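You operate a simulated robot arm through the tools that you are given. There is no shell and no other tool. Be economical: measure what you need, move in short steps, check, and stop when the job is done.

The job below is to be done with a simulated two-armed robot. You get a single attempt, and the scene is never put back.

JOB
Pick up the motor marked "Y58" from the matching bench with one hand, pass it to the other hand and put it on the shelf three of the supply rack. Set down upright: motor.

The check looks at the end state, three seconds after you hand in, the way a careful person would. Anything else that was tipped, shoved, dropped, spilled or broken makes it a failure.

ROBOT AND FRAMES
Two 7-joint arms with three-finger grippers on one trunk, on a base that drives. Base frame: it is fixed to the floor where the robot stands at the start and does not move with it; the origin is under the middle of the robot, x ahead of it, y to its left, z up; the surface under the hand at the start is at about z = 0.82. Readings come in m, degrees, newtons and seconds.
The left shoulder is at the start at [0.042, 0.154, 1.009], the right one opposite. With the tool pointing down near the work surface each hand reaches from about 0.2 to 0.62 m from the robot's upright axis, wherever it stands, measured 20 degrees to its own side. Places, roughly: shelf three of the supply rack [0.7, -1.2, 0.9]. Payload 2.69 kg a hand.
Tool frame (each hand has its own): the origin (TCP) lies between the finger pads and is the grasp point; the fingertips stand 0.029 m ahead of it; z points along the fingers, y is the line along which they close. Largest opening 0.12 m; the body of the gripper starts 0.078 m behind the TCP.
Orientation is that of the tool frame in the base frame, as [roll, pitch, yaw] about the fixed x, y, z axes, in that order (R = Rz(yaw) Ry(pitch) Rx(roll)). With the fingers straight down and closing along the base's y, the tool's x points along the base's -x, its y along +y and its z along -z.

CONTROLS
- The arms move only by the tool send_rows. It takes "left_motion", "right_motion" or both (then of equal length, played together; a hand with none holds still); each is a list of rows, each an object (a shift or turn left out is 0, a gripper value left out holds the last) with "xyz": the shift along the tool's x, y, z in cm, a list of three; "dr": the turn, a rotation vector about the tool's x, y, z in degrees, a list of three; "jaw": the opening, from 0 (shut) to 1 (fully open). In form: [{"xyz": [x, y, z], "dr": [rx, ry, rz], "jaw": jaw}, ...]. A call has 1 to 12 rows; each row shifts and turns the commanded pose from where the row before left it, along the tool's axes as they then stand. Rows are played at 5 a second. More than 0.05 m and 8.6 degrees between two rows, or a gripper value outside its range, and nothing of the call is played. Where a pose cannot be reached the arm comes as near as it can. A force on the tool above 40 N (or 10 N above the force at the start of the call, whichever is more), or a blocked arm, ends the call early, and 0.2 s more pass. Each finger halts on what it meets, pressing with about 44 N; the grip force reading is that of the motor and also rises with nothing between the fingers. The clock runs only during rows and for 0.2 s after the last one: add rows that do not move to give the fingers time. It gives the time, the measured TCP pose, the force on the tool (base axes), the opening and the grip force at its end, in the units of the frame above (readings bear some noise), with the torque about the TCP (base axes, N m) and any sound that the robot's microphone picked up, and new pictures: "views" is both (left out), scene, wrist or none (wrist: the cameras of the hands that moved).
- Cameras (640 x 400 px; columns grow to the right, rows downward): "scene" is now at [0.1446, -0.0274, 1.1706]; the picture's right is [-0.18, -0.98, 0.00], its down [-0.55, 0.10, -0.83] and it looks along [0.81, -0.15, -0.56] (base axes); focal length 214 px, centre (320, 200). "left" rides on the left gripper at [0.063, 0, -0.104] in its tool frame; the picture's right is [0.00, 1.00, 0.00], its down [-0.83, 0.00, -0.56] and it looks along [-0.56, 0.00, 0.83] (tool axes); focal length 275 px, centre (320, 200). "right" rides on the right gripper at [0.063, 0, -0.104] in its tool frame; the picture's right is [0.00, 1.00, 0.00], its down [-0.83, 0.00, -0.56] and it looks along [-0.56, 0.00, 0.83] (tool axes); focal length 275 px, centre (320, 200). There is no depth. A picture from a camera that has moved, and an enlarged one, comes with that camera's place and axes in the base frame and with its lens. The place of the scene camera against the robot may be out by one fixed shift of up to 0.025 m in any direction.
- lift_body(by): slides the trunk up (or, below 0, down) by that many m; the arms and the scene camera ride with it, the base frame stays. It gives what a move gives, with no picture.
- roll_base(legs): drives the robot by 1 to 6 legs, each [ahead, left, turn to the left] in m, m and degrees, along the robot's own axes; the way and the turn of a leg run together, so that a leg with both is an arc; at most 1.5 m and 180 degrees a leg. The arms and the cameras ride along, it lands a little off, and it stops where it bumps. It gives what a move gives, and a new picture of the scene camera.
- pan_tilt(pan, tilt): turns the head with the scene camera to pan (to the left, within 80 degrees either way) and tilt (down, from -29 to 69), counted from straight ahead of the robot. It gives what a move gives, and a new picture of the scene camera.
- zoom(camera, box): a new picture of the part [left, top, right, bottom] of that camera's present view, enlarged. No time passes.
- hand_in(): hands the job in; it is judged then, once.

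Work in short steps. Places have to be worked out from the pictures, the camera data and where the tool is seen: move nearer, look again, correct. Check each grasp and each placing, and mend what went wrong. You have 120 turns and 260 pictures in all, those below and enlarged ones among them. Open the grippers and draw the arms clear of the work before you hand the job in, unless the task says otherwise; then end with one line.

The tools are called after "Emit:" as a command line: name --argument value ..., lists and objects as JSON in quotes. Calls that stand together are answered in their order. send_rows: Moves the arms, as the interface text tells. Its arguments: {"type":"object","properties":{"left_motion":{"type":"array"},"right_motion":{"type":"array"},"views":{"type":"string","enum":["both","scene","wrist","none"]}},"required":[]} The other tools are called the same way: lift_body (by) slides the trunk up or down; roll_base (legs) drives the base; pan_tilt (pan, tilt) turns the head that bears the scene camera; zoom (camera, box) takes an enlarged picture of a part of a camera's view; hand_in () hands the job in.

At the start:

```text
time: 0.0
left_position: [0.3433, 0.0354, 1.0868]
left_tool_rot: [180.0, 0.0, -180.0]
left_contact_force: [0.1, 0.2, -1.1]
left_wrist_torque: [-0.02, 0.02, 0.0]
left_gripper_width: 0.12
left_gripper_force: 0.1
right_position: [0.3102, -0.2618, 1.082]
right_tool_rot: [-180.0, 0.0, -179.9]
right_contact_force: [-0.3, 0.9, 1.0]
right_wrist_torque: [0.02, 0.01, 0.05]
right_gripper_width: 0.1198
right_gripper_force: 0.1
trunk travel left (down, up): [-0.377, 0.061]
robot x, y, heading: [0.0008, 0.0014, 0.1]
head pan, tilt: [-10.6, 34.3]
```

scene: 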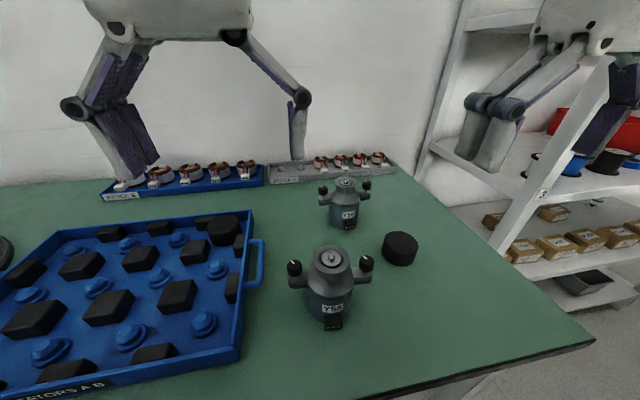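
right: 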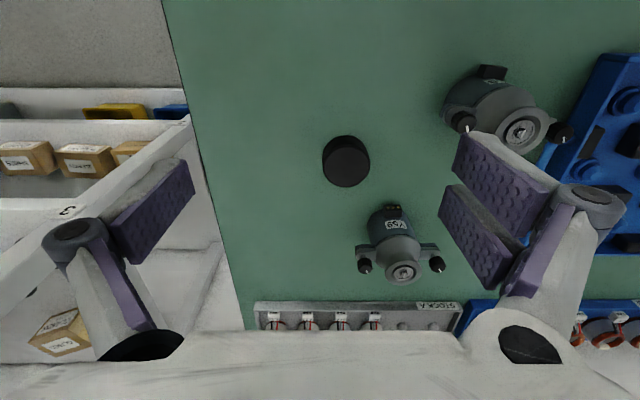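
left: 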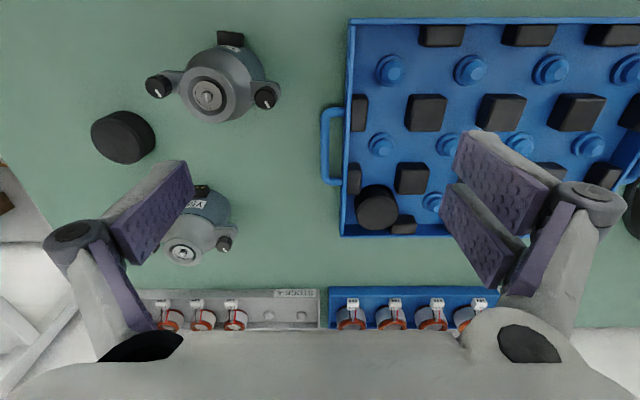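

I zoom in on the two motors to read their labels, and on the rack.

Emit:
zoom --camera "scene" --box '[270, 160, 430, 340]'

Emit:
zoom --camera "right" --box '[320, 40, 600, 300]'

Emit:
pan_tilt --pan -60 --tilt 20

```text
2.22 times, centred on (350, 250) of scene
camera zoom: at [0.1446, -0.0274, 1.1706], right [-0.18, -0.98, 0.0], down [-0.55, 0.1, -0.83], along [0.81, -0.15, -0.56], focal length 477 px, centre (253, 89)
```

zoom: 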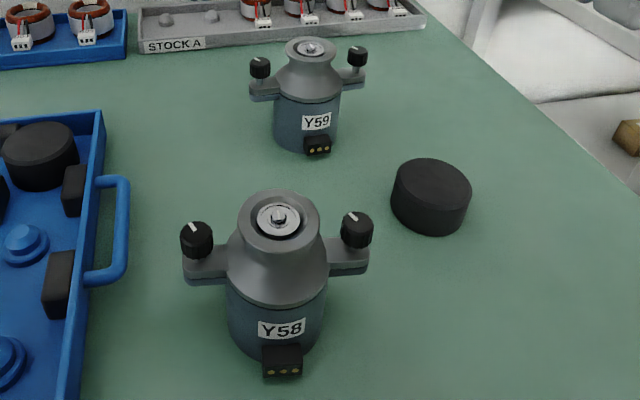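

```text
1.54 times, centred on (460, 170) of right
camera zoom: at [0.2478, -0.2627, 1.1862], right [0.0, 1.0, 0.0], down [0.83, 0.0, 0.56], along [0.56, 0.0, -0.83], focal length 424 px, centre (105, 246)
```

zoom: 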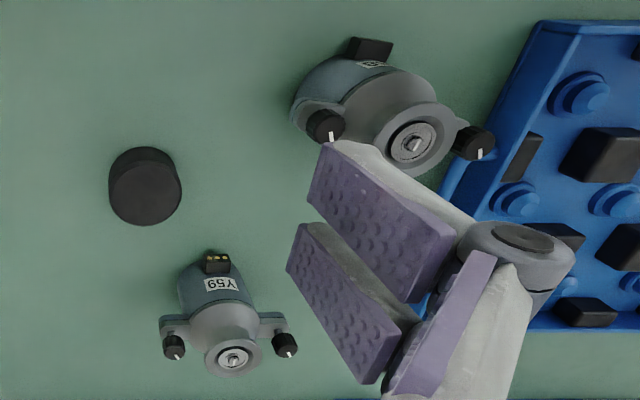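

```text
time: 1.2
left_position: [0.3437, 0.036, 1.0872]
left_tool_rot: [179.9, -0.1, -179.8]
left_contact_force: [-0.1, 0.6, 0.0]
left_wrist_torque: [-0.01, 0.04, 0.01]
left_gripper_width: 0.1199
left_gripper_force: 0.1
right_position: [0.3105, -0.2622, 1.082]
right_tool_rot: [-180.0, 0.1, 180.0]
right_contact_force: [0.6, 0.3, -0.3]
right_wrist_torque: [0.01, 0.02, 0.0]
right_gripper_width: 0.1199
right_gripper_force: 0.1
trunk travel left (down, up): [-0.377, 0.061]
robot x, y, heading: [0.0002, -0.0044, 0.0]
head pan, tilt: [-60.0, 20.0]
camera scene: at [0.1043, -0.0918, 1.1934], right [-0.87, -0.5, 0.0], down [-0.17, 0.3, -0.94], along [0.47, -0.81, -0.34], focal length 214 px, centre (320, 200)
```

scene: 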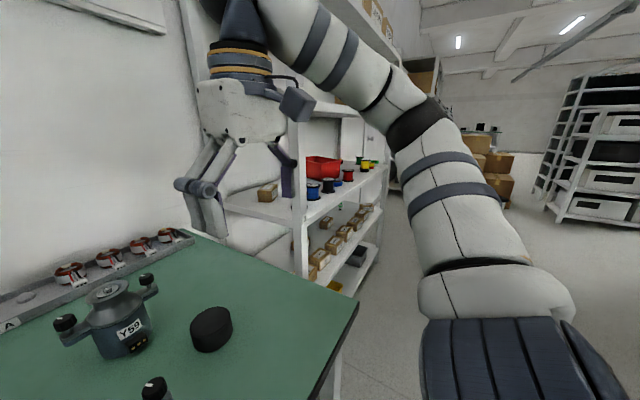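

The near motor is Y58. The rack is partly hidden by the arm, so I zoom in to read its shelf labels.

Emit:
zoom --camera "scene" --box '[200, 60, 400, 300]'

Emit:
pan_tilt --pan -35 --tilt 15

```text
1.67 times, centred on (300, 180) of scene
camera zoom: at [0.1043, -0.0918, 1.1934], right [-0.87, -0.5, 0.0], down [-0.17, 0.3, -0.94], along [0.47, -0.81, -0.34], focal length 358 px, centre (353, 233)
```

zoom: 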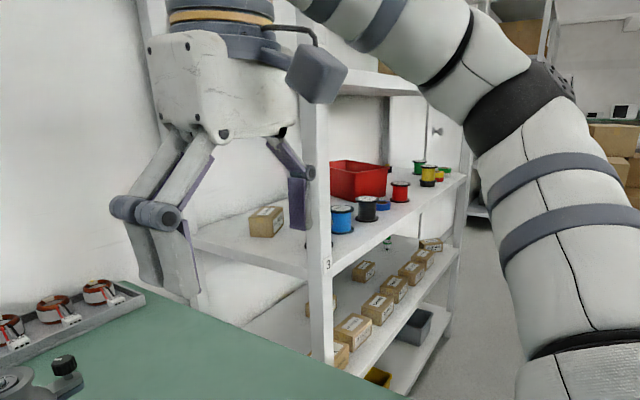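

```text
time: 2.1
left_position: [0.3414, 0.0361, 1.0886]
left_tool_rot: [-179.9, 0.0, -179.9]
left_contact_force: [-0.6, -0.1, 0.3]
left_wrist_torque: [-0.02, 0.01, -0.03]
left_gripper_width: 0.1197
left_gripper_force: 0.1
right_position: [0.3092, -0.2627, 1.0825]
right_tool_rot: [180.0, -0.1, -180.0]
right_contact_force: [0.0, -0.3, -0.3]
right_wrist_torque: [0.02, -0.02, 0.04]
right_gripper_width: 0.1202
right_gripper_force: 0.0
trunk travel left (down, up): [-0.377, 0.061]
robot x, y, heading: [-0.0006, 0.001, 0.2]
head pan, tilt: [-35.0, 15.0]
camera scene: at [0.1341, -0.0648, 1.2015], right [-0.57, -0.82, 0.0], down [-0.21, 0.15, -0.97], along [0.79, -0.55, -0.26], focal length 214 px, centre (320, 200)
```

scene: 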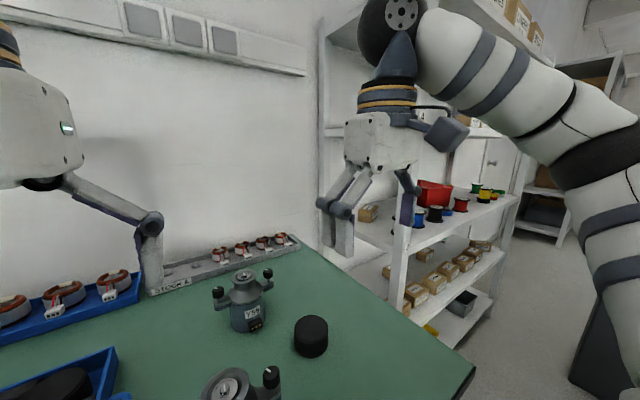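

Shelf three is the rack level with the red bin and spools. I triangulate Y58's top at about (0.34, -0.07, 0.93), with its ears along y and its connector toward me. I'll bring the left hand over it, turned 45° to clear the ears and connector, and move the right hand aside.

Emit:
send_rows --left_motion '[{"xyz": [0, -1.7, 0]}, {"xyz": [0, -1.7, 0]}, {"xyz": [0, -1.7, 0]}, {"xyz": [0, -1.7, 0]}, {"xyz": [0, -1.7, 0]}, {"xyz": [0, -1.9, 0]}, {"dr": [0, 0, 7.5]}, {"dr": [0, 0, 7.5]}, {"dr": [0, 0, 7.5]}, {"dr": [0, 0, 7.5]}, {"dr": [0, 0, 7.5]}, {"dr": [0, 0, 7.5]}]' --right_motion '[{"xyz": [0, -2.0, 0]}, {"xyz": [0, -2.0, 0]}, {"xyz": [0, -2.0, 0]}, {"xyz": [0, -2.0, 0]}, {"xyz": [0, -2, 0]}, {"xyz": [0, 0, 0]}, {}, {}, {}, {}, {}, {}]' --views "both"

Emit:
pan_tilt --pan -10 --tilt 45

```text
time: 4.7
left_position: [0.3419, -0.0681, 1.0882]
left_tool_rot: [-179.9, 0.1, 135.0]
left_contact_force: [0.3, 0.8, 1.4]
left_wrist_torque: [0.02, -0.02, -0.01]
left_gripper_width: 0.12
left_gripper_force: 0.0
right_position: [0.3345, -0.3359, 1.0451]
right_tool_rot: [-180.0, 0.1, -180.0]
right_contact_force: [-0.8, 0.1, -1.1]
right_wrist_torque: [0.05, 0.05, 0.04]
right_gripper_width: 0.1201
right_gripper_force: 0.1
right hand out of reach, approached as far as the arm can: row 1, 2, 3, 4, 5
trunk travel left (down, up): [-0.377, 0.061]
robot x, y, heading: [0.001, -0.0011, -0.1]
head pan, tilt: [-35.0, 15.0]
camera scene: at [0.1341, -0.0648, 1.2015], right [-0.57, -0.82, 0.0], down [-0.21, 0.15, -0.97], along [0.79, -0.55, -0.26], focal length 214 px, centre (320, 200)
camera right: at [0.2725, -0.336, 1.1493], right [0.0, 1.0, 0.0], down [0.83, 0.0, 0.56], along [0.56, 0.0, -0.83], focal length 275 px, centre (320, 200)
camera left: at [0.2979, -0.0221, 1.1938], right [0.71, 0.7, 0.0], down [0.58, -0.59, 0.56], along [0.39, -0.4, -0.83], focal length 275 px, centre (320, 200)
```

scene: 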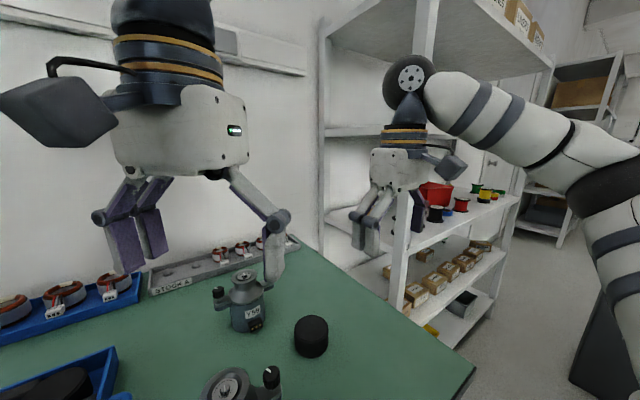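
right: 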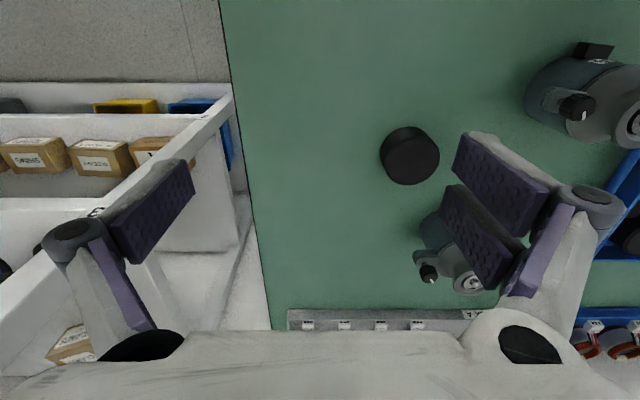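
left: 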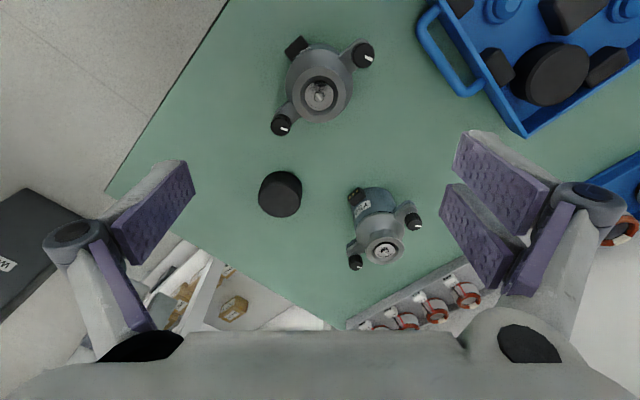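

```text
time: 5.6
left_position: [0.3442, -0.0669, 1.0874]
left_tool_rot: [-179.8, 0.1, 135.3]
left_contact_force: [0.4, -0.9, 0.6]
left_wrist_torque: [0.01, -0.02, -0.01]
left_gripper_width: 0.1201
left_gripper_force: 0.0
right_position: [0.3343, -0.336, 1.0445]
right_tool_rot: [180.0, 0.1, 180.0]
right_contact_force: [-0.1, 0.4, 0.1]
right_wrist_torque: [0.0, 0.01, -0.03]
right_gripper_width: 0.1198
right_gripper_force: 0.0
trunk travel left (down, up): [-0.377, 0.061]
robot x, y, heading: [-0.0007, -0.0002, -0.1]
head pan, tilt: [-10.0, 45.0]
camera scene: at [0.1415, -0.0374, 1.1686], right [-0.3, -0.95, 0.0], down [-0.55, 0.17, -0.81], along [0.78, -0.24, -0.58], focal length 214 px, centre (320, 200)
```

scene: 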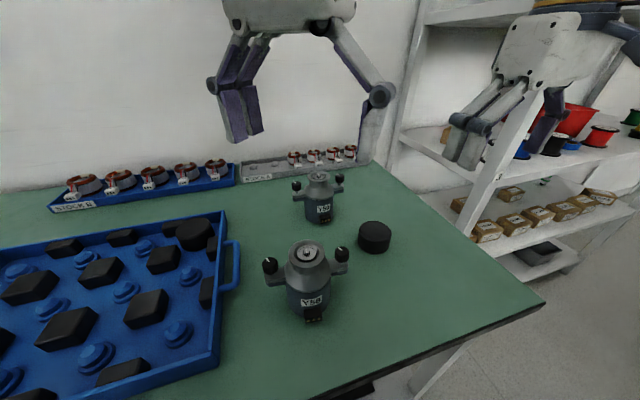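

The left hand is centred over Y58, with fingers on the diagonal clear of ears and connector. I'll descend most of the way and look.

Emit:
send_rows --left_motion '[{"xyz": [0, 0, 3]}, {"xyz": [0, 0, 3]}, {"xyz": [0, 0, 3]}, {"xyz": [0, 0, 2]}, {"xyz": [0, 0, 2]}, {}]' --views "both"

```text
time: 7.0
left_position: [0.3421, -0.0679, 0.9582]
left_tool_rot: [179.9, 0.1, 135.0]
left_contact_force: [-0.3, -0.2, 0.1]
left_wrist_torque: [0.01, 0.0, 0.03]
left_gripper_width: 0.1201
left_gripper_force: 0.1
right_position: [0.3349, -0.3367, 1.0457]
right_tool_rot: [179.9, 0.1, -180.0]
right_contact_force: [-0.4, -0.7, -0.2]
right_wrist_torque: [0.0, 0.03, -0.05]
right_gripper_width: 0.1201
right_gripper_force: 0.0
trunk travel left (down, up): [-0.377, 0.061]
robot x, y, heading: [-0.0023, 0.0013, 0.1]
head pan, tilt: [-10.0, 45.0]
camera scene: at [0.1377, -0.0257, 1.155], right [-0.18, -0.98, 0.0], down [-0.69, 0.13, -0.71], along [0.7, -0.13, -0.7], focal length 214 px, centre (320, 200)
camera left: at [0.2982, -0.0223, 1.0634], right [0.71, 0.7, 0.0], down [0.58, -0.59, 0.56], along [0.39, -0.39, -0.83], focal length 275 px, centre (320, 200)
```

scene: 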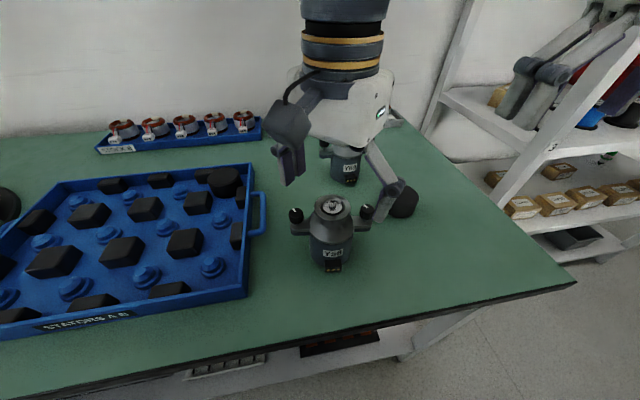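
left: 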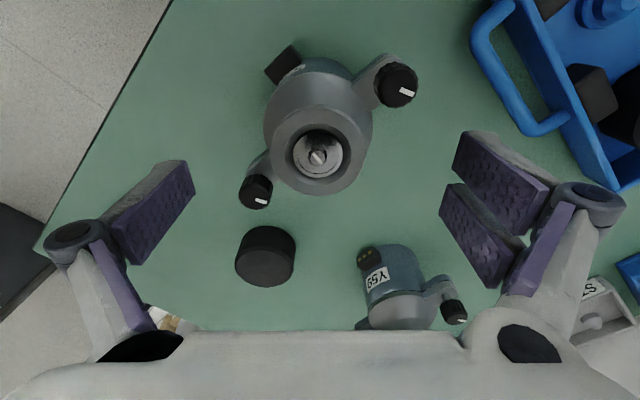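

The axis is confirmed at (0.341, -0.066), top at z≈0.929. I'll descend 7.4 cm and look before closing.

Emit:
send_rows --left_motion '[{"xyz": [0, 0, 1.5]}, {"xyz": [0, 0, 1.5]}, {"xyz": [0, 0, 1.5]}, {"xyz": [0, 0, 1.5]}, {"xyz": [0, 0, 1.4]}, {}]' --views "both"

```text
time: 8.4
left_position: [0.3427, -0.0671, 0.8832]
left_tool_rot: [-180.0, 0.0, 135.1]
left_contact_force: [0.9, -0.5, 0.4]
left_wrist_torque: [0.03, 0.01, -0.01]
left_gripper_width: 0.1198
left_gripper_force: 0.0
right_position: [0.3338, -0.3362, 1.0443]
right_tool_rot: [179.9, 0.1, -180.0]
right_contact_force: [-1.2, 0.3, 0.1]
right_wrist_torque: [0.0, 0.0, -0.02]
right_gripper_width: 0.1198
right_gripper_force: 0.1
trunk travel left (down, up): [-0.377, 0.061]
robot x, y, heading: [-0.0019, -0.0, -0.2]
head pan, tilt: [-10.0, 45.0]
camera scene: at [0.1377, -0.0253, 1.1547], right [-0.17, -0.98, 0.0], down [-0.7, 0.12, -0.71], along [0.7, -0.12, -0.71], focal length 214 px, centre (320, 200)
camera left: at [0.2983, -0.0219, 0.9894], right [0.71, 0.7, 0.0], down [0.59, -0.59, 0.56], along [0.39, -0.39, -0.83], focal length 275 px, centre (320, 200)
```

scene: 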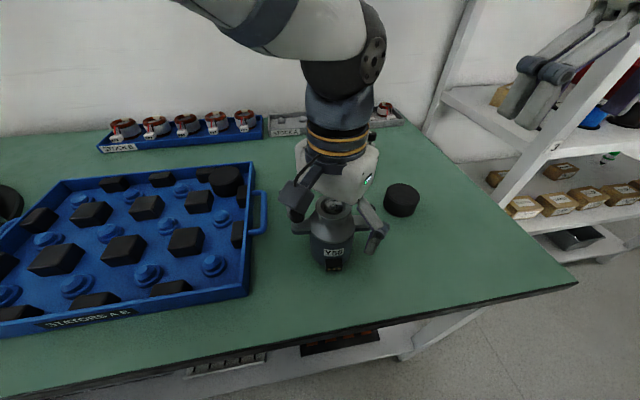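
left: 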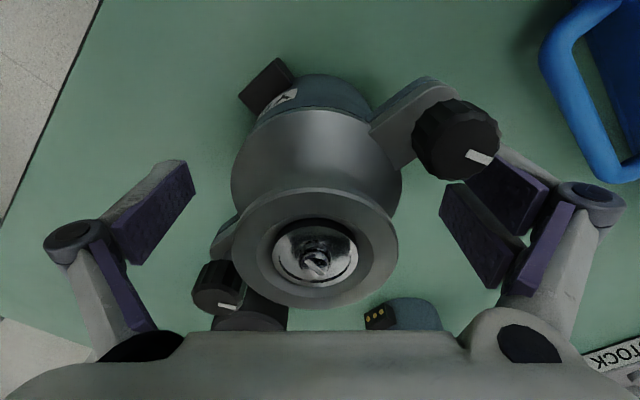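

The right-hand side finger seems to be a pair of pads, near the ear knob. I rotate 10° further for clearance and zoom to check.

Emit:
send_rows --left_motion '[{"dr": [0, 0, 5]}, {"dr": [0, 0, 5]}, {}]' --views "wrist"

Emit:
zoom --camera "scene" --box '[250, 150, 430, 290]'

```text
time: 9.2
left_position: [0.3426, -0.068, 0.8835]
left_tool_rot: [-179.9, 0.1, 125.0]
left_contact_force: [1.3, 0.6, -0.5]
left_wrist_torque: [0.01, 0.01, 0.0]
left_gripper_width: 0.1198
left_gripper_force: 0.0
right_position: [0.334, -0.3355, 1.045]
right_tool_rot: [179.9, 0.0, 180.0]
right_contact_force: [1.3, -1.0, -0.5]
right_wrist_torque: [0.0, 0.03, -0.01]
right_gripper_width: 0.1201
right_gripper_force: 0.0
trunk travel left (down, up): [-0.377, 0.061]
robot x, y, heading: [-0.0024, -0.0035, -0.0]
head pan, tilt: [-10.0, 45.0]
camera left: at [0.3068, -0.015, 0.9896], right [0.82, 0.57, 0.0], down [0.47, -0.68, 0.56], along [0.32, -0.46, -0.83], focal length 275 px, centre (320, 200)
```

left: 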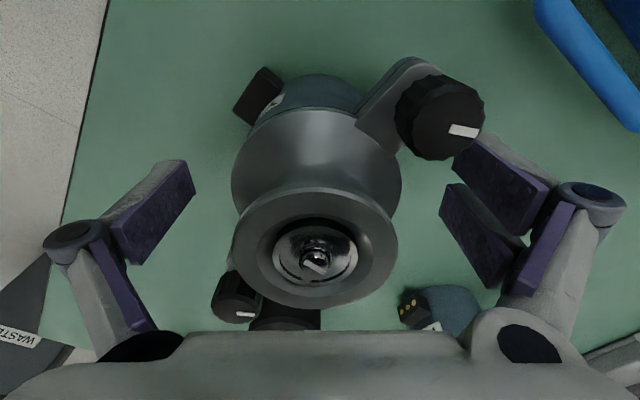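

```text
2.86 times, centred on (340, 220) of scene
camera zoom: at [0.1377, -0.0253, 1.1547], right [-0.17, -0.98, 0.0], down [-0.7, 0.12, -0.71], along [0.7, -0.12, -0.71], focal length 613 px, centre (263, 143)
```

zoom: 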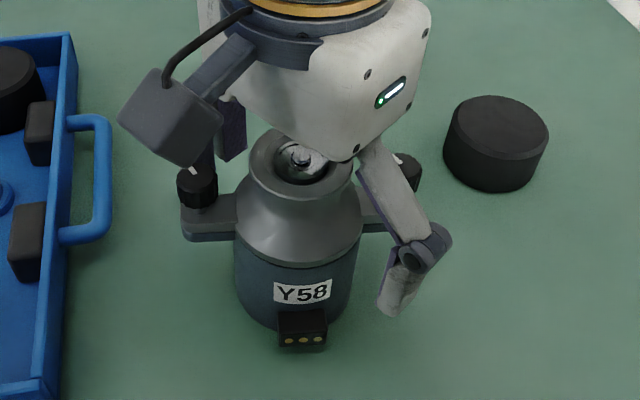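

Fingers look clear of knobs and connector. I'll close gradually, then hold.

Emit:
send_rows --left_motion '[{"jaw": 0.85}, {"jaw": 0.75}, {"jaw": 0.67}, {"jaw": 0.6}, {"jaw": 0.5}, {"jaw": 0.3}, {}, {}]' --views "both"

```text
time: 11.0
left_position: [0.3414, -0.0677, 0.8838]
left_tool_rot: [180.0, 0.1, 125.2]
left_contact_force: [-3.0, -2.2, 3.2]
left_wrist_torque: [-0.22, 0.28, -0.02]
left_gripper_width: 0.069
left_gripper_force: 44.0
right_position: [0.3336, -0.3364, 1.0444]
right_tool_rot: [180.0, 0.1, -180.0]
right_contact_force: [0.2, 0.4, -0.5]
right_wrist_torque: [0.02, 0.01, 0.02]
right_gripper_width: 0.1199
right_gripper_force: 0.1
trunk travel left (down, up): [-0.377, 0.061]
robot x, y, heading: [0.004, -0.0013, 0.1]
head pan, tilt: [-10.0, 45.0]
camera scene: at [0.1373, -0.0255, 1.1548], right [-0.17, -0.98, 0.0], down [-0.7, 0.12, -0.71], along [0.7, -0.12, -0.71], focal length 214 px, centre (320, 200)
camera left: at [0.3064, -0.0153, 0.9898], right [0.82, 0.57, 0.0], down [0.47, -0.68, 0.56], along [0.32, -0.46, -0.83], focal length 275 px, centre (320, 200)
```

scene: 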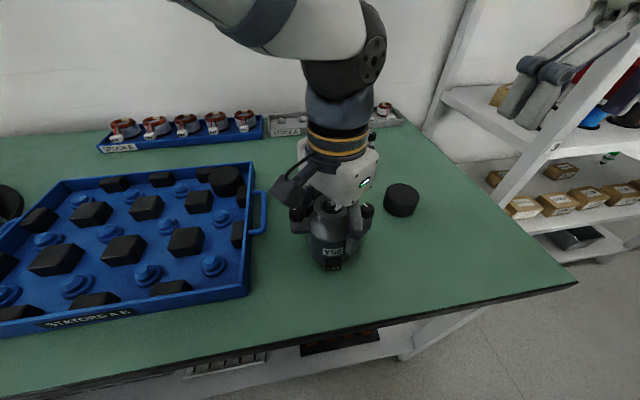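
left: 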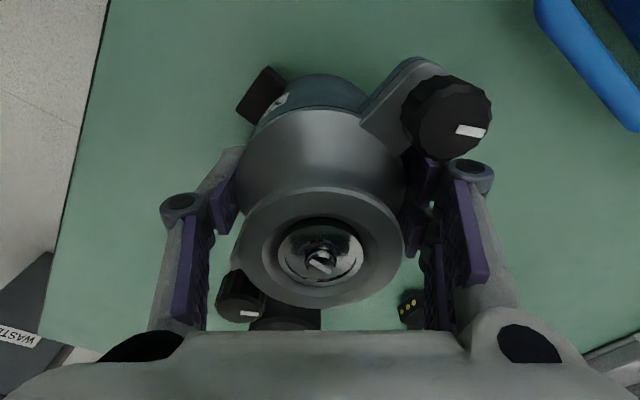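

Gripped at 0.069 m, the cylinder diameter. I lift straight up.

Emit:
send_rows --left_motion '[{"xyz": [0, 0, -1]}, {"xyz": [0, 0, -2]}, {"xyz": [0, 0, -2.5]}, {"xyz": [0, 0, -2.5]}, {"xyz": [0, 0, -2.5]}, {"xyz": [0, 0, -2.5]}, {"xyz": [0, 0, -2]}, {}]' --views "both"

```text
time: 12.8
left_position: [0.3427, -0.0675, 1.0327]
left_tool_rot: [-179.9, 0.1, 125.1]
left_contact_force: [-0.2, 0.0, -7.3]
left_wrist_torque: [0.02, 0.0, -0.01]
left_gripper_width: 0.0689
left_gripper_force: 43.8
right_position: [0.3343, -0.3363, 1.0445]
right_tool_rot: [179.8, 0.1, 180.0]
right_contact_force: [-0.1, -0.9, 0.3]
right_wrist_torque: [0.0, -0.01, -0.02]
right_gripper_width: 0.12
right_gripper_force: 0.1
trunk travel left (down, up): [-0.377, 0.061]
robot x, y, heading: [0.0041, 0.0, 0.1]
head pan, tilt: [-10.0, 45.0]
camera scene: at [0.1427, -0.0266, 1.1642], right [-0.18, -0.98, 0.0], down [-0.61, 0.11, -0.78], along [0.77, -0.14, -0.62], focal length 214 px, centre (320, 200)
camera left: at [0.3075, -0.0144, 1.1391], right [0.82, 0.57, 0.0], down [0.48, -0.68, 0.56], along [0.32, -0.46, -0.83], focal length 275 px, centre (320, 200)
```

scene: 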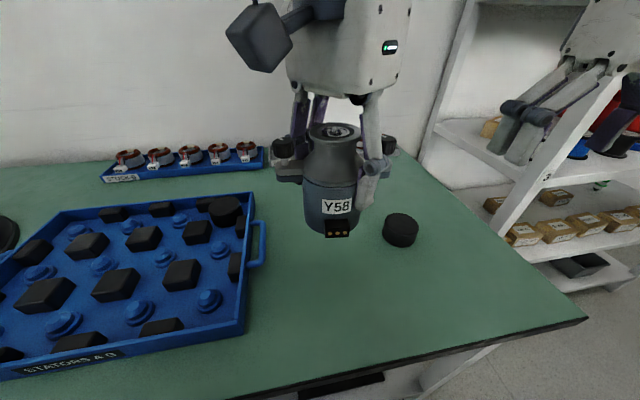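
left: 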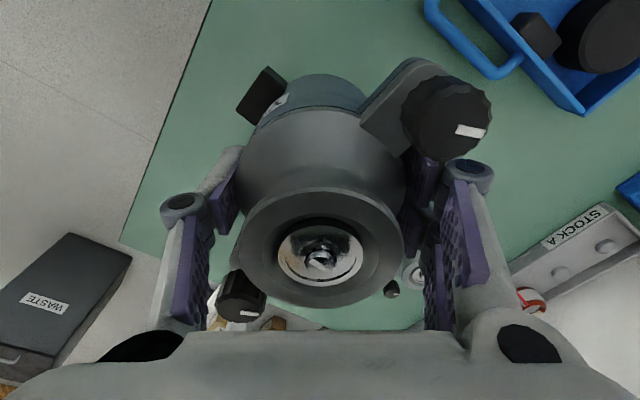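

The motor is held firmly (about 0.75 kg). Next I turn the right hand so it can grip the lower cylinder horizontally, camera up; first the roll about its own axis.

Emit:
send_rows --right_motion '[{"dr": [0, 0, 8.5]}, {"dr": [0, 0, 8.5]}, {"dr": [0, 0, 8.5]}, {"dr": [0, 0, 8.5]}, {"dr": [0, 0, 8.5]}, {"dr": [0, 0, 8.5]}, {"dr": [0, 0, 8.5]}, {"dr": [0, 0, 8.5]}, {"dr": [0, 0, 8.5]}, {"dr": [0, 0, 8.5]}, {"dr": [0, 0, 8.5]}, {"dr": [0, 0, 8.5]}]' --views "none"

Emit:
send_rows --right_motion '[{"dr": [0, 0, 8]}, {"dr": [0, 0, 8]}, {"dr": [0, 0, 8]}, {"dr": [0, 0, 8]}, {}]' --views "none"

```text
time: 15.4
left_position: [0.3436, -0.0675, 1.032]
left_tool_rot: [-179.9, -0.1, 125.1]
left_contact_force: [0.7, 0.5, -8.0]
left_wrist_torque: [-0.01, -0.02, 0.0]
left_gripper_width: 0.0687
left_gripper_force: 44.0
right_position: [0.3347, -0.3359, 1.0445]
right_tool_rot: [180.0, 0.0, 77.8]
right_contact_force: [0.2, -0.4, 0.7]
right_wrist_torque: [0.02, 0.01, -0.02]
right_gripper_width: 0.12
right_gripper_force: 0.1
trunk travel left (down, up): [-0.377, 0.061]
robot x, y, heading: [-0.0011, 0.0009, 0.1]
head pan, tilt: [-10.0, 45.0]
```

```text
time: 16.6
left_position: [0.343, -0.0669, 1.0327]
left_tool_rot: [180.0, -0.1, 125.2]
left_contact_force: [-1.1, 0.2, -7.5]
left_wrist_torque: [0.01, -0.02, -0.01]
left_gripper_width: 0.069
left_gripper_force: 43.6
right_position: [0.3359, -0.3353, 1.0448]
right_tool_rot: [-179.8, 0.1, 46.2]
right_contact_force: [0.4, 0.2, 0.4]
right_wrist_torque: [0.02, 0.0, 0.01]
right_gripper_width: 0.12
right_gripper_force: 0.0
trunk travel left (down, up): [-0.377, 0.061]
robot x, y, heading: [0.0026, 0.0017, -0.2]
head pan, tilt: [-10.0, 45.0]
```

The roll reached freely. Now I pitch the right fingers up to horizontal, pointing forward-left.

Emit:
send_rows --right_motion '[{"dr": [0, 8, 0]}, {"dr": [0, 8, 0]}, {"dr": [0, 8, 0]}, {"dr": [0, 8, 0]}, {"dr": [0, 8, 0]}, {"dr": [0, 8, 0]}, {"dr": [0, 8, 0]}, {"dr": [0, 8, 0]}, {"dr": [0, 8, 0]}, {"dr": [0, 8, 0]}, {"dr": [0, 8, 0]}, {}]' --views "both"

```text
time: 19.2
left_position: [0.3435, -0.0684, 1.0323]
left_tool_rot: [180.0, 0.1, 125.1]
left_contact_force: [0.0, 0.1, -8.0]
left_wrist_torque: [0.0, 0.03, -0.02]
left_gripper_width: 0.0689
left_gripper_force: 44.0
right_position: [0.3342, -0.3363, 1.0444]
right_tool_rot: [-179.4, -88.2, 45.3]
right_contact_force: [-0.1, 0.2, 0.0]
right_wrist_torque: [-0.01, 0.01, 0.02]
right_gripper_width: 0.12
right_gripper_force: 0.1
trunk travel left (down, up): [-0.377, 0.061]
robot x, y, heading: [-0.0002, 0.0013, 0.1]
head pan, tilt: [-10.0, 45.0]
camera scene: at [0.1425, -0.0272, 1.1642], right [-0.19, -0.98, 0.0], down [-0.61, 0.12, -0.78], along [0.77, -0.15, -0.62], focal length 214 px, centre (320, 200)
camera right: at [0.2648, -0.4088, 1.1112], right [0.72, -0.7, 0.0], down [-0.4, -0.42, -0.81], along [0.57, 0.58, -0.58], focal length 275 px, centre (320, 200)
```

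scene: 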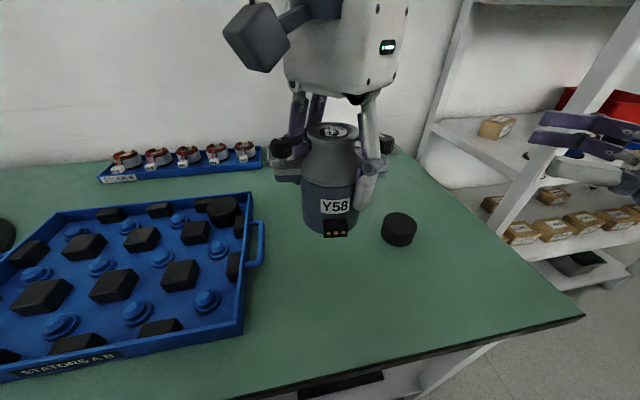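
right: 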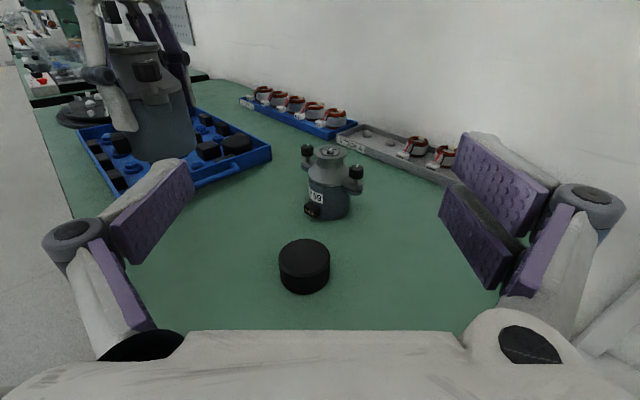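

The right hand reached the horizontal pose. I zoom in on the fingers to judge how far they really extend vertically.

Emit:
zoom --camera "right" --box '[400, 100, 640, 340]'

Emit:
zoom --camera "scene" --box '[220, 40, 440, 260]'

Emit:
pan_tilt --pan -45 --tilt 30

```text
1.67 times, centred on (520, 220) of right
camera zoom: at [0.2648, -0.4088, 1.1112], right [0.72, -0.7, 0.0], down [-0.4, -0.42, -0.81], along [0.57, 0.58, -0.58], focal length 459 px, centre (-13, 167)
```

zoom: 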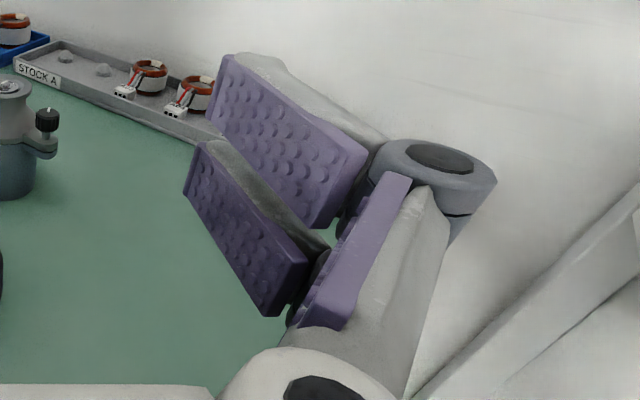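

```text
1.82 times, centred on (330, 150) of scene
camera zoom: at [0.1425, -0.0272, 1.1642], right [-0.19, -0.98, 0.0], down [-0.61, 0.12, -0.78], along [0.77, -0.15, -0.62], focal length 390 px, centre (302, 291)
```

zoom: 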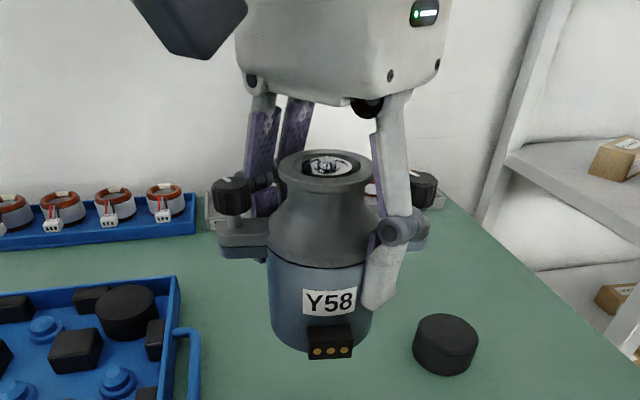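

```text
time: 20.2
left_position: [0.3428, -0.0666, 1.0334]
left_tool_rot: [180.0, 0.2, 125.1]
left_contact_force: [0.9, -0.3, -7.4]
left_wrist_torque: [-0.03, 0.0, 0.0]
left_gripper_width: 0.0688
left_gripper_force: 43.6
right_position: [0.335, -0.3351, 1.0433]
right_tool_rot: [-179.4, -88.0, 45.4]
right_contact_force: [0.2, 0.8, 1.4]
right_wrist_torque: [0.0, -0.02, 0.0]
right_gripper_width: 0.12
right_gripper_force: 0.1
trunk travel left (down, up): [-0.377, 0.061]
robot x, y, heading: [0.0029, -0.002, 0.2]
head pan, tilt: [-45.0, 30.0]
camera scene: at [0.122, -0.0751, 1.1773], right [-0.71, -0.71, 0.0], down [-0.35, 0.35, -0.87], along [0.61, -0.61, -0.5], focal length 214 px, centre (320, 200)
```

scene: 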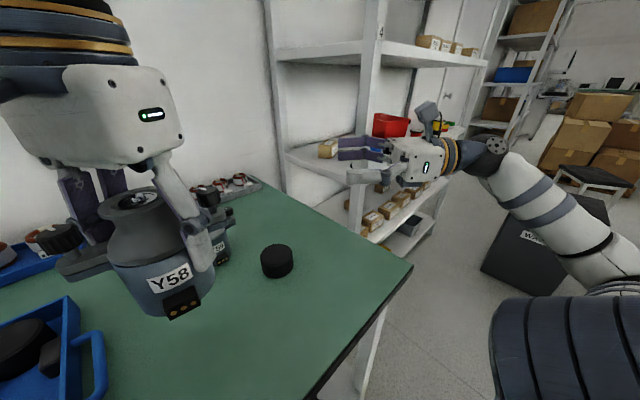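

The hand is really three-fingered and thick. I'd rather have the left hand hold only the top collar, leaving the whole cylinder free for the right. So I set the motor back where it stood to regrip it.

Emit:
send_rows --left_motion '[{"xyz": [0, 0, 2.5]}, {"xyz": [0, 0, 2.5]}, {"xyz": [0, 0, 2.5]}, {"xyz": [0, 0, 2.5]}, {"xyz": [0, 0, 2.0]}, {"xyz": [0, 0, 1.5]}, {"xyz": [0, 0, 0.9]}, {"xyz": [0, 0, 0.4]}, {}]' --views "none"

Emit:
pan_tilt --pan -10 --tilt 40

```text
time: 22.2
left_position: [0.3405, -0.0677, 0.8862]
left_tool_rot: [180.0, 0.0, 125.1]
left_contact_force: [-0.4, 0.1, -7.3]
left_wrist_torque: [0.0, 0.01, -0.01]
left_gripper_width: 0.0687
left_gripper_force: 44.0
right_position: [0.334, -0.3355, 1.0431]
right_tool_rot: [-179.4, -88.1, 45.5]
right_contact_force: [0.0, 0.1, 0.6]
right_wrist_torque: [0.03, 0.0, -0.01]
right_gripper_width: 0.12
right_gripper_force: 0.0
trunk travel left (down, up): [-0.377, 0.061]
robot x, y, heading: [0.0009, -0.0023, 0.1]
head pan, tilt: [-45.0, 30.0]
```

```text
time: 23.2
left_position: [0.3422, -0.0691, 0.8853]
left_tool_rot: [180.0, 0.1, 125.0]
left_contact_force: [-0.1, -0.2, -7.8]
left_wrist_torque: [-0.02, -0.02, 0.0]
left_gripper_width: 0.0688
left_gripper_force: 43.7
right_position: [0.3359, -0.3365, 1.0441]
right_tool_rot: [-179.4, -88.0, 45.3]
right_contact_force: [-0.8, -0.5, -0.7]
right_wrist_torque: [0.0, 0.03, 0.02]
right_gripper_width: 0.1201
right_gripper_force: 0.1
trunk travel left (down, up): [-0.377, 0.061]
robot x, y, heading: [0.0001, -0.0014, -0.1]
head pan, tilt: [-10.0, 40.0]
camera scene: at [0.1416, -0.0261, 1.162], right [-0.17, -0.98, 0.0], down [-0.63, 0.11, -0.77], along [0.75, -0.13, -0.64], focal length 214 px, centre (320, 200)
```

scene: 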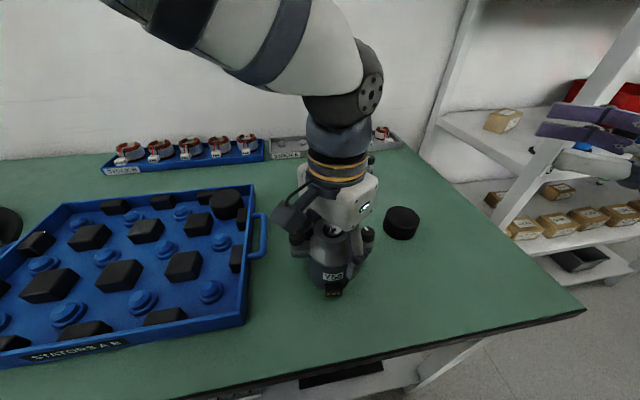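

Still carrying the weight, about 2 mm above contact; I lower in small steps until the force shifts.

Emit:
send_rows --left_motion '[{"xyz": [0, 0, 0.1]}, {"xyz": [0, 0, 0.1]}, {}]' --views "none"

```text
time: 24.0
left_position: [0.3418, -0.0681, 0.8842]
left_tool_rot: [180.0, 0.1, 125.1]
left_contact_force: [-1.5, 0.9, -2.1]
left_wrist_torque: [-0.12, 0.17, -0.05]
left_gripper_width: 0.0688
left_gripper_force: 44.4
right_position: [0.3339, -0.3361, 1.0449]
right_tool_rot: [180.0, -88.1, 45.9]
right_contact_force: [-0.6, 0.1, -0.2]
right_wrist_torque: [0.01, 0.0, 0.01]
right_gripper_width: 0.1198
right_gripper_force: 0.0
trunk travel left (down, up): [-0.377, 0.061]
robot x, y, heading: [0.0009, 0.0013, -0.2]
head pan, tilt: [-10.0, 40.0]
```

Contact with the bench is felt. I open, rise to clear, turn 20° more, and settle at collar height (TCP about 0.932).

Emit:
send_rows --left_motion '[{"xyz": [0, 0, 0.1]}, {"jaw": 0.7}, {"jaw": 0.85}, {"jaw": 1}, {}, {"xyz": [0, 0, -2]}, {"xyz": [0, 0, -2.8]}, {"dr": [0, 0, 6.7]}, {"dr": [0, 0, 6.7]}, {"dr": [0, 0, 6.6]}, {}]' --views "both"

```text
time: 26.4
left_position: [0.3417, -0.0692, 0.9298]
left_tool_rot: [180.0, 0.1, 105.0]
left_contact_force: [-0.2, 0.9, -0.4]
left_wrist_torque: [0.01, 0.0, 0.0]
left_gripper_width: 0.1201
left_gripper_force: 0.2
right_position: [0.3341, -0.3361, 1.044]
right_tool_rot: [-179.8, -88.2, 45.8]
right_contact_force: [-0.9, 0.2, -0.8]
right_wrist_torque: [0.01, 0.01, -0.01]
right_gripper_width: 0.1197
right_gripper_force: 0.2
trunk travel left (down, up): [-0.377, 0.061]
robot x, y, heading: [-0.0033, 0.0038, -0.1]
head pan, tilt: [-10.0, 40.0]
camera scene: at [0.1413, -0.026, 1.162], right [-0.17, -0.98, 0.0], down [-0.63, 0.11, -0.77], along [0.75, -0.13, -0.64], focal length 214 px, centre (320, 200)
camera left: at [0.3266, -0.006, 1.0366], right [0.97, 0.25, 0.0], down [0.21, -0.8, 0.56], along [0.14, -0.54, -0.83], focal length 275 px, centre (320, 200)
```

scene: 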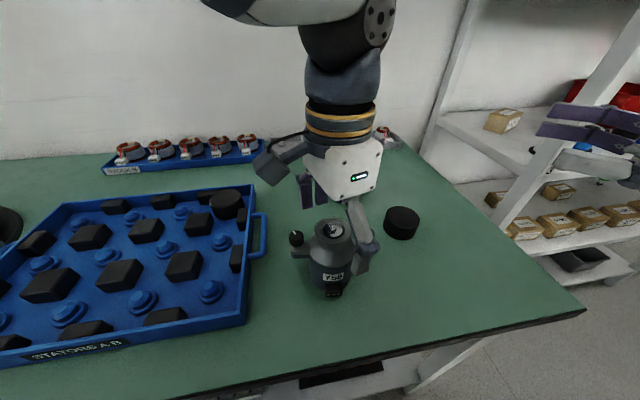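
left: 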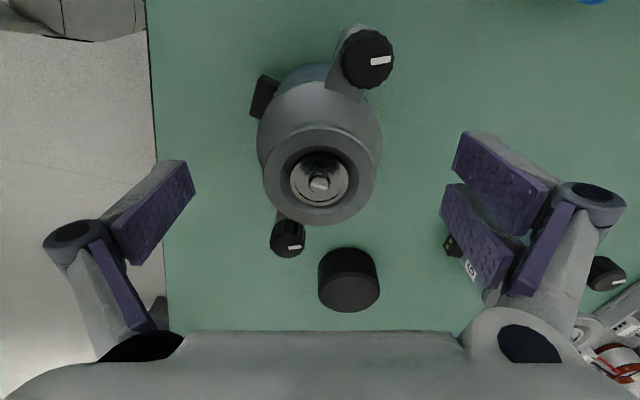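

Centred on the collar. I close on it.

Emit:
send_rows --left_motion '[{"jaw": 0.8}, {"jaw": 0.65}, {"jaw": 0.52}, {"jaw": 0.45}, {"jaw": 0.38}, {"jaw": 0.2}, {}, {}]' --views "wrist"

Emit:
zoom --camera "scene" --box '[250, 130, 430, 310]'

```text
time: 28.2
left_position: [0.3418, -0.0684, 0.9315]
left_tool_rot: [-179.9, 0.1, 105.1]
left_contact_force: [-2.9, -0.8, 0.3]
left_wrist_torque: [-0.04, 0.01, -0.03]
left_gripper_width: 0.0485
left_gripper_force: 43.2
right_position: [0.3344, -0.3357, 1.0444]
right_tool_rot: [180.0, -88.2, 46.0]
right_contact_force: [0.9, -0.3, 0.2]
right_wrist_torque: [-0.02, -0.01, 0.02]
right_gripper_width: 0.1203
right_gripper_force: 0.1
trunk travel left (down, up): [-0.377, 0.061]
robot x, y, heading: [-0.0023, -0.0028, 0.1]
head pan, tilt: [-10.0, 40.0]
camera left: at [0.3262, -0.0062, 1.0367], right [0.97, 0.26, 0.0], down [0.21, -0.8, 0.56], along [0.14, -0.54, -0.83], focal length 275 px, centre (320, 200)
```

left: 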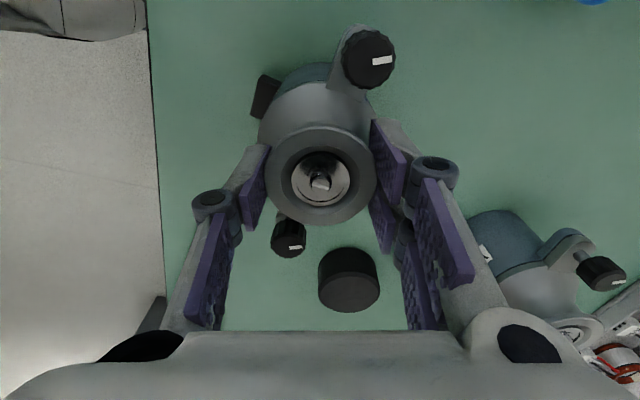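

```text
2.22 times, centred on (340, 220) of scene
camera zoom: at [0.1411, -0.0261, 1.162], right [-0.17, -0.98, 0.0], down [-0.63, 0.11, -0.77], along [0.75, -0.13, -0.64], focal length 477 px, centre (276, 156)
```

zoom: 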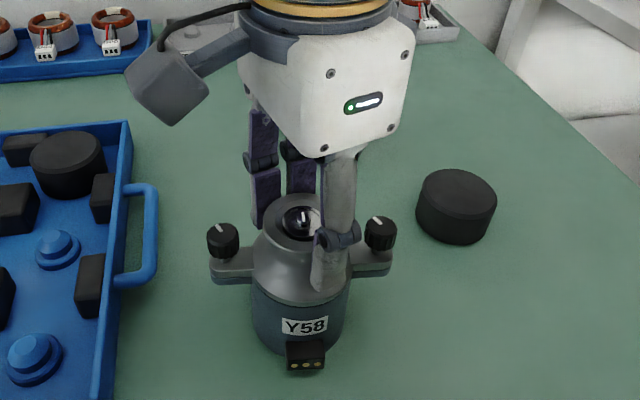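

Gripped at 0.0485 m. I lift and check it holds.

Emit:
send_rows --left_motion '[{"xyz": [0, 0, -0.5]}, {"xyz": [0, 0, -1]}, {"xyz": [0, 0, -2]}, {"xyz": [0, 0, -2.5]}, {"xyz": [0, 0, -2.5]}, {"xyz": [0, 0, -2.5]}, {"xyz": [0, 0, -2.5]}, {"xyz": [0, 0, -1.5]}, {}]' --views "scene"

Emit:
zoom --camera "scene" --box '[220, 40, 480, 280]'

```text
time: 30.2
left_position: [0.3431, -0.0682, 1.0799]
left_tool_rot: [-179.9, 0.1, 105.2]
left_contact_force: [-0.5, 0.8, -7.5]
left_wrist_torque: [-0.02, 0.02, 0.01]
left_gripper_width: 0.0486
left_gripper_force: 43.9
right_position: [0.3341, -0.337, 1.0446]
right_tool_rot: [-179.1, -88.0, 45.1]
right_contact_force: [1.3, 0.6, 0.2]
right_wrist_torque: [0.0, 0.02, 0.0]
right_gripper_width: 0.1201
right_gripper_force: 0.1
trunk travel left (down, up): [-0.377, 0.061]
robot x, y, heading: [-0.0018, -0.0008, -0.1]
head pan, tilt: [-10.0, 40.0]
camera scene: at [0.1451, -0.0285, 1.1716], right [-0.19, -0.98, 0.0], down [-0.54, 0.11, -0.83], along [0.82, -0.16, -0.55], focal length 214 px, centre (320, 200)
```

scene: 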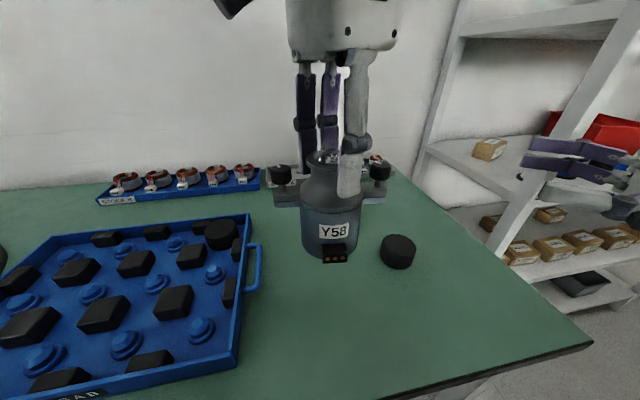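

```text
1.67 times, centred on (350, 160) of scene
camera zoom: at [0.1451, -0.0285, 1.1716], right [-0.19, -0.98, 0.0], down [-0.54, 0.11, -0.83], along [0.82, -0.16, -0.55], focal length 358 px, centre (270, 267)
```

zoom: 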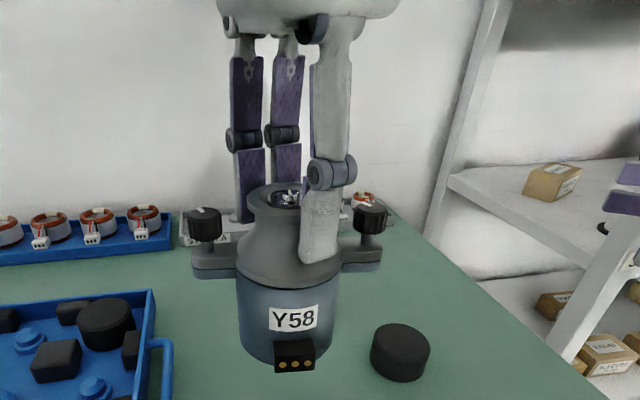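

Held firmly, upright, base at z≈0.97. I turn the motor 40° so an ear points back at the right hand and move it outward to about (0.43, -0.10) for the handover.

Emit:
send_rows --left_motion '[{"dr": [0, 0, 6]}, {"dr": [0, 0, 7]}, {"dr": [0, 0, 7]}, {"dr": [0, 0, 7]}, {"dr": [0, 0, 7]}, {"dr": [0, 0, 6]}, {"xyz": [0, 1.8, 0]}, {"xyz": [0, 1.8, 0]}, {"xyz": [0, 1.8, 0]}, {"xyz": [0, 1.8, 0]}, {"xyz": [0, 1.8, 0]}, {}]' --views "both"

```text
time: 32.8
left_position: [0.4102, -0.0911, 1.0742]
left_tool_rot: [-180.0, 0.0, 64.9]
left_contact_force: [-0.4, -0.4, -7.2]
left_wrist_torque: [0.01, 0.01, -0.02]
left_gripper_width: 0.0485
left_gripper_force: 44.0
left hand out of reach, approached as far as the arm can: row 10, 11
right_position: [0.3334, -0.3374, 1.045]
right_tool_rot: [-180.0, -88.1, 45.9]
right_contact_force: [0.3, 1.7, 0.1]
right_wrist_torque: [-0.04, -0.01, 0.0]
right_gripper_width: 0.12
right_gripper_force: 0.0
trunk travel left (down, up): [-0.377, 0.061]
robot x, y, heading: [0.0031, 0.0019, -0.2]
head pan, tilt: [-10.0, 40.0]
camera scene: at [0.1413, -0.0261, 1.162], right [-0.17, -0.98, 0.0], down [-0.63, 0.11, -0.77], along [0.75, -0.13, -0.64], focal length 214 px, centre (320, 200)
camera left: at [0.4369, -0.0324, 1.18], right [0.9, -0.43, 0.0], down [-0.35, -0.75, 0.56], along [-0.24, -0.5, -0.83], focal length 275 px, centre (320, 200)
```

scene: 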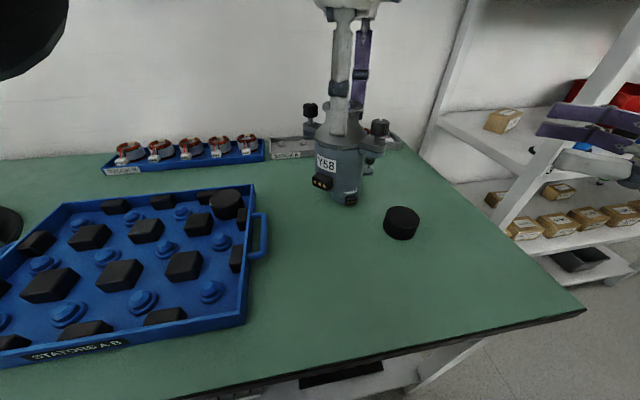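
left: 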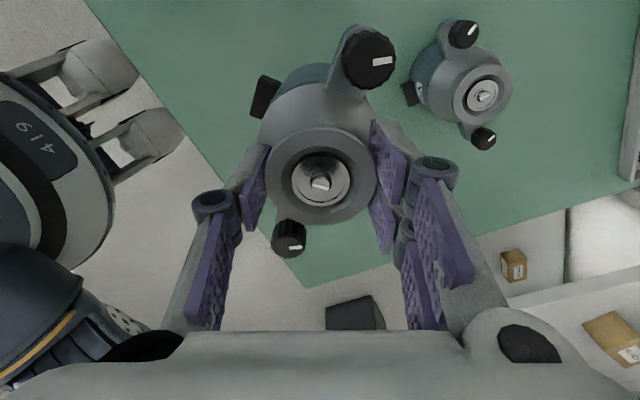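

Motor is now at (0.410, -0.091), base z≈0.963, with an ear pointing toward the right hand. I line the right hand up about 12 cm back along its approach, at cylinder height.

Emit:
send_rows --right_motion '[{"xyz": [-0.8, -2.4, 0], "dr": [0, 1.9, 0]}, {"xyz": [-0.8, -2.4, 0]}, {"xyz": [-0.8, -2.4, 0]}, {"xyz": [-0.8, -2.4, 0]}, {"xyz": [0, -2.3, 0]}, {}, {"xyz": [0, 0, 2.5]}, {"xyz": [0, 0, 2.5]}, {"xyz": [0, 0, 2.5]}, {"xyz": [0, 0, 2.5]}, {}]' --views "both"

```text
time: 35.2
left_position: [0.41, -0.0904, 1.0752]
left_tool_rot: [179.8, 0.0, 65.1]
left_contact_force: [0.0, -0.3, -7.8]
left_wrist_torque: [-0.02, -0.01, -0.01]
left_gripper_width: 0.0488
left_gripper_force: 43.5
right_position: [0.3421, -0.2362, 1.0137]
right_tool_rot: [-171.3, -89.9, 37.4]
right_contact_force: [-0.5, -0.7, 0.1]
right_wrist_torque: [-0.01, 0.02, -0.03]
right_gripper_width: 0.1201
right_gripper_force: 0.0
right hand out of reach, approached as far as the arm can: row 4, 5, 7, 8, 9, 10
trunk travel left (down, up): [-0.377, 0.061]
robot x, y, heading: [0.0024, 0.0009, 0.0]
head pan, tilt: [-10.0, 40.0]
camera scene: at [0.1415, -0.0261, 1.162], right [-0.17, -0.98, 0.0], down [-0.63, 0.11, -0.77], along [0.75, -0.13, -0.64], focal length 214 px, centre (320, 200)
camera right: at [0.2709, -0.3107, 1.0778], right [0.72, -0.69, 0.0], down [-0.38, -0.4, -0.83], along [0.58, 0.6, -0.56], focal length 275 px, centre (320, 200)
```

scene: 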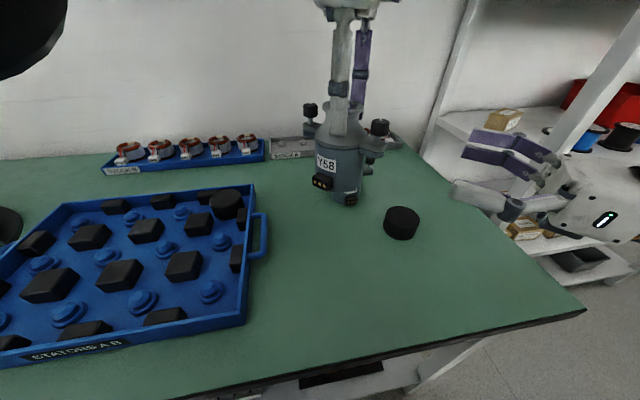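
right: 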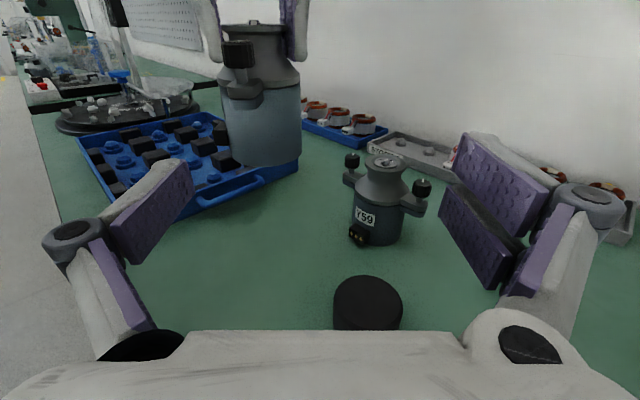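

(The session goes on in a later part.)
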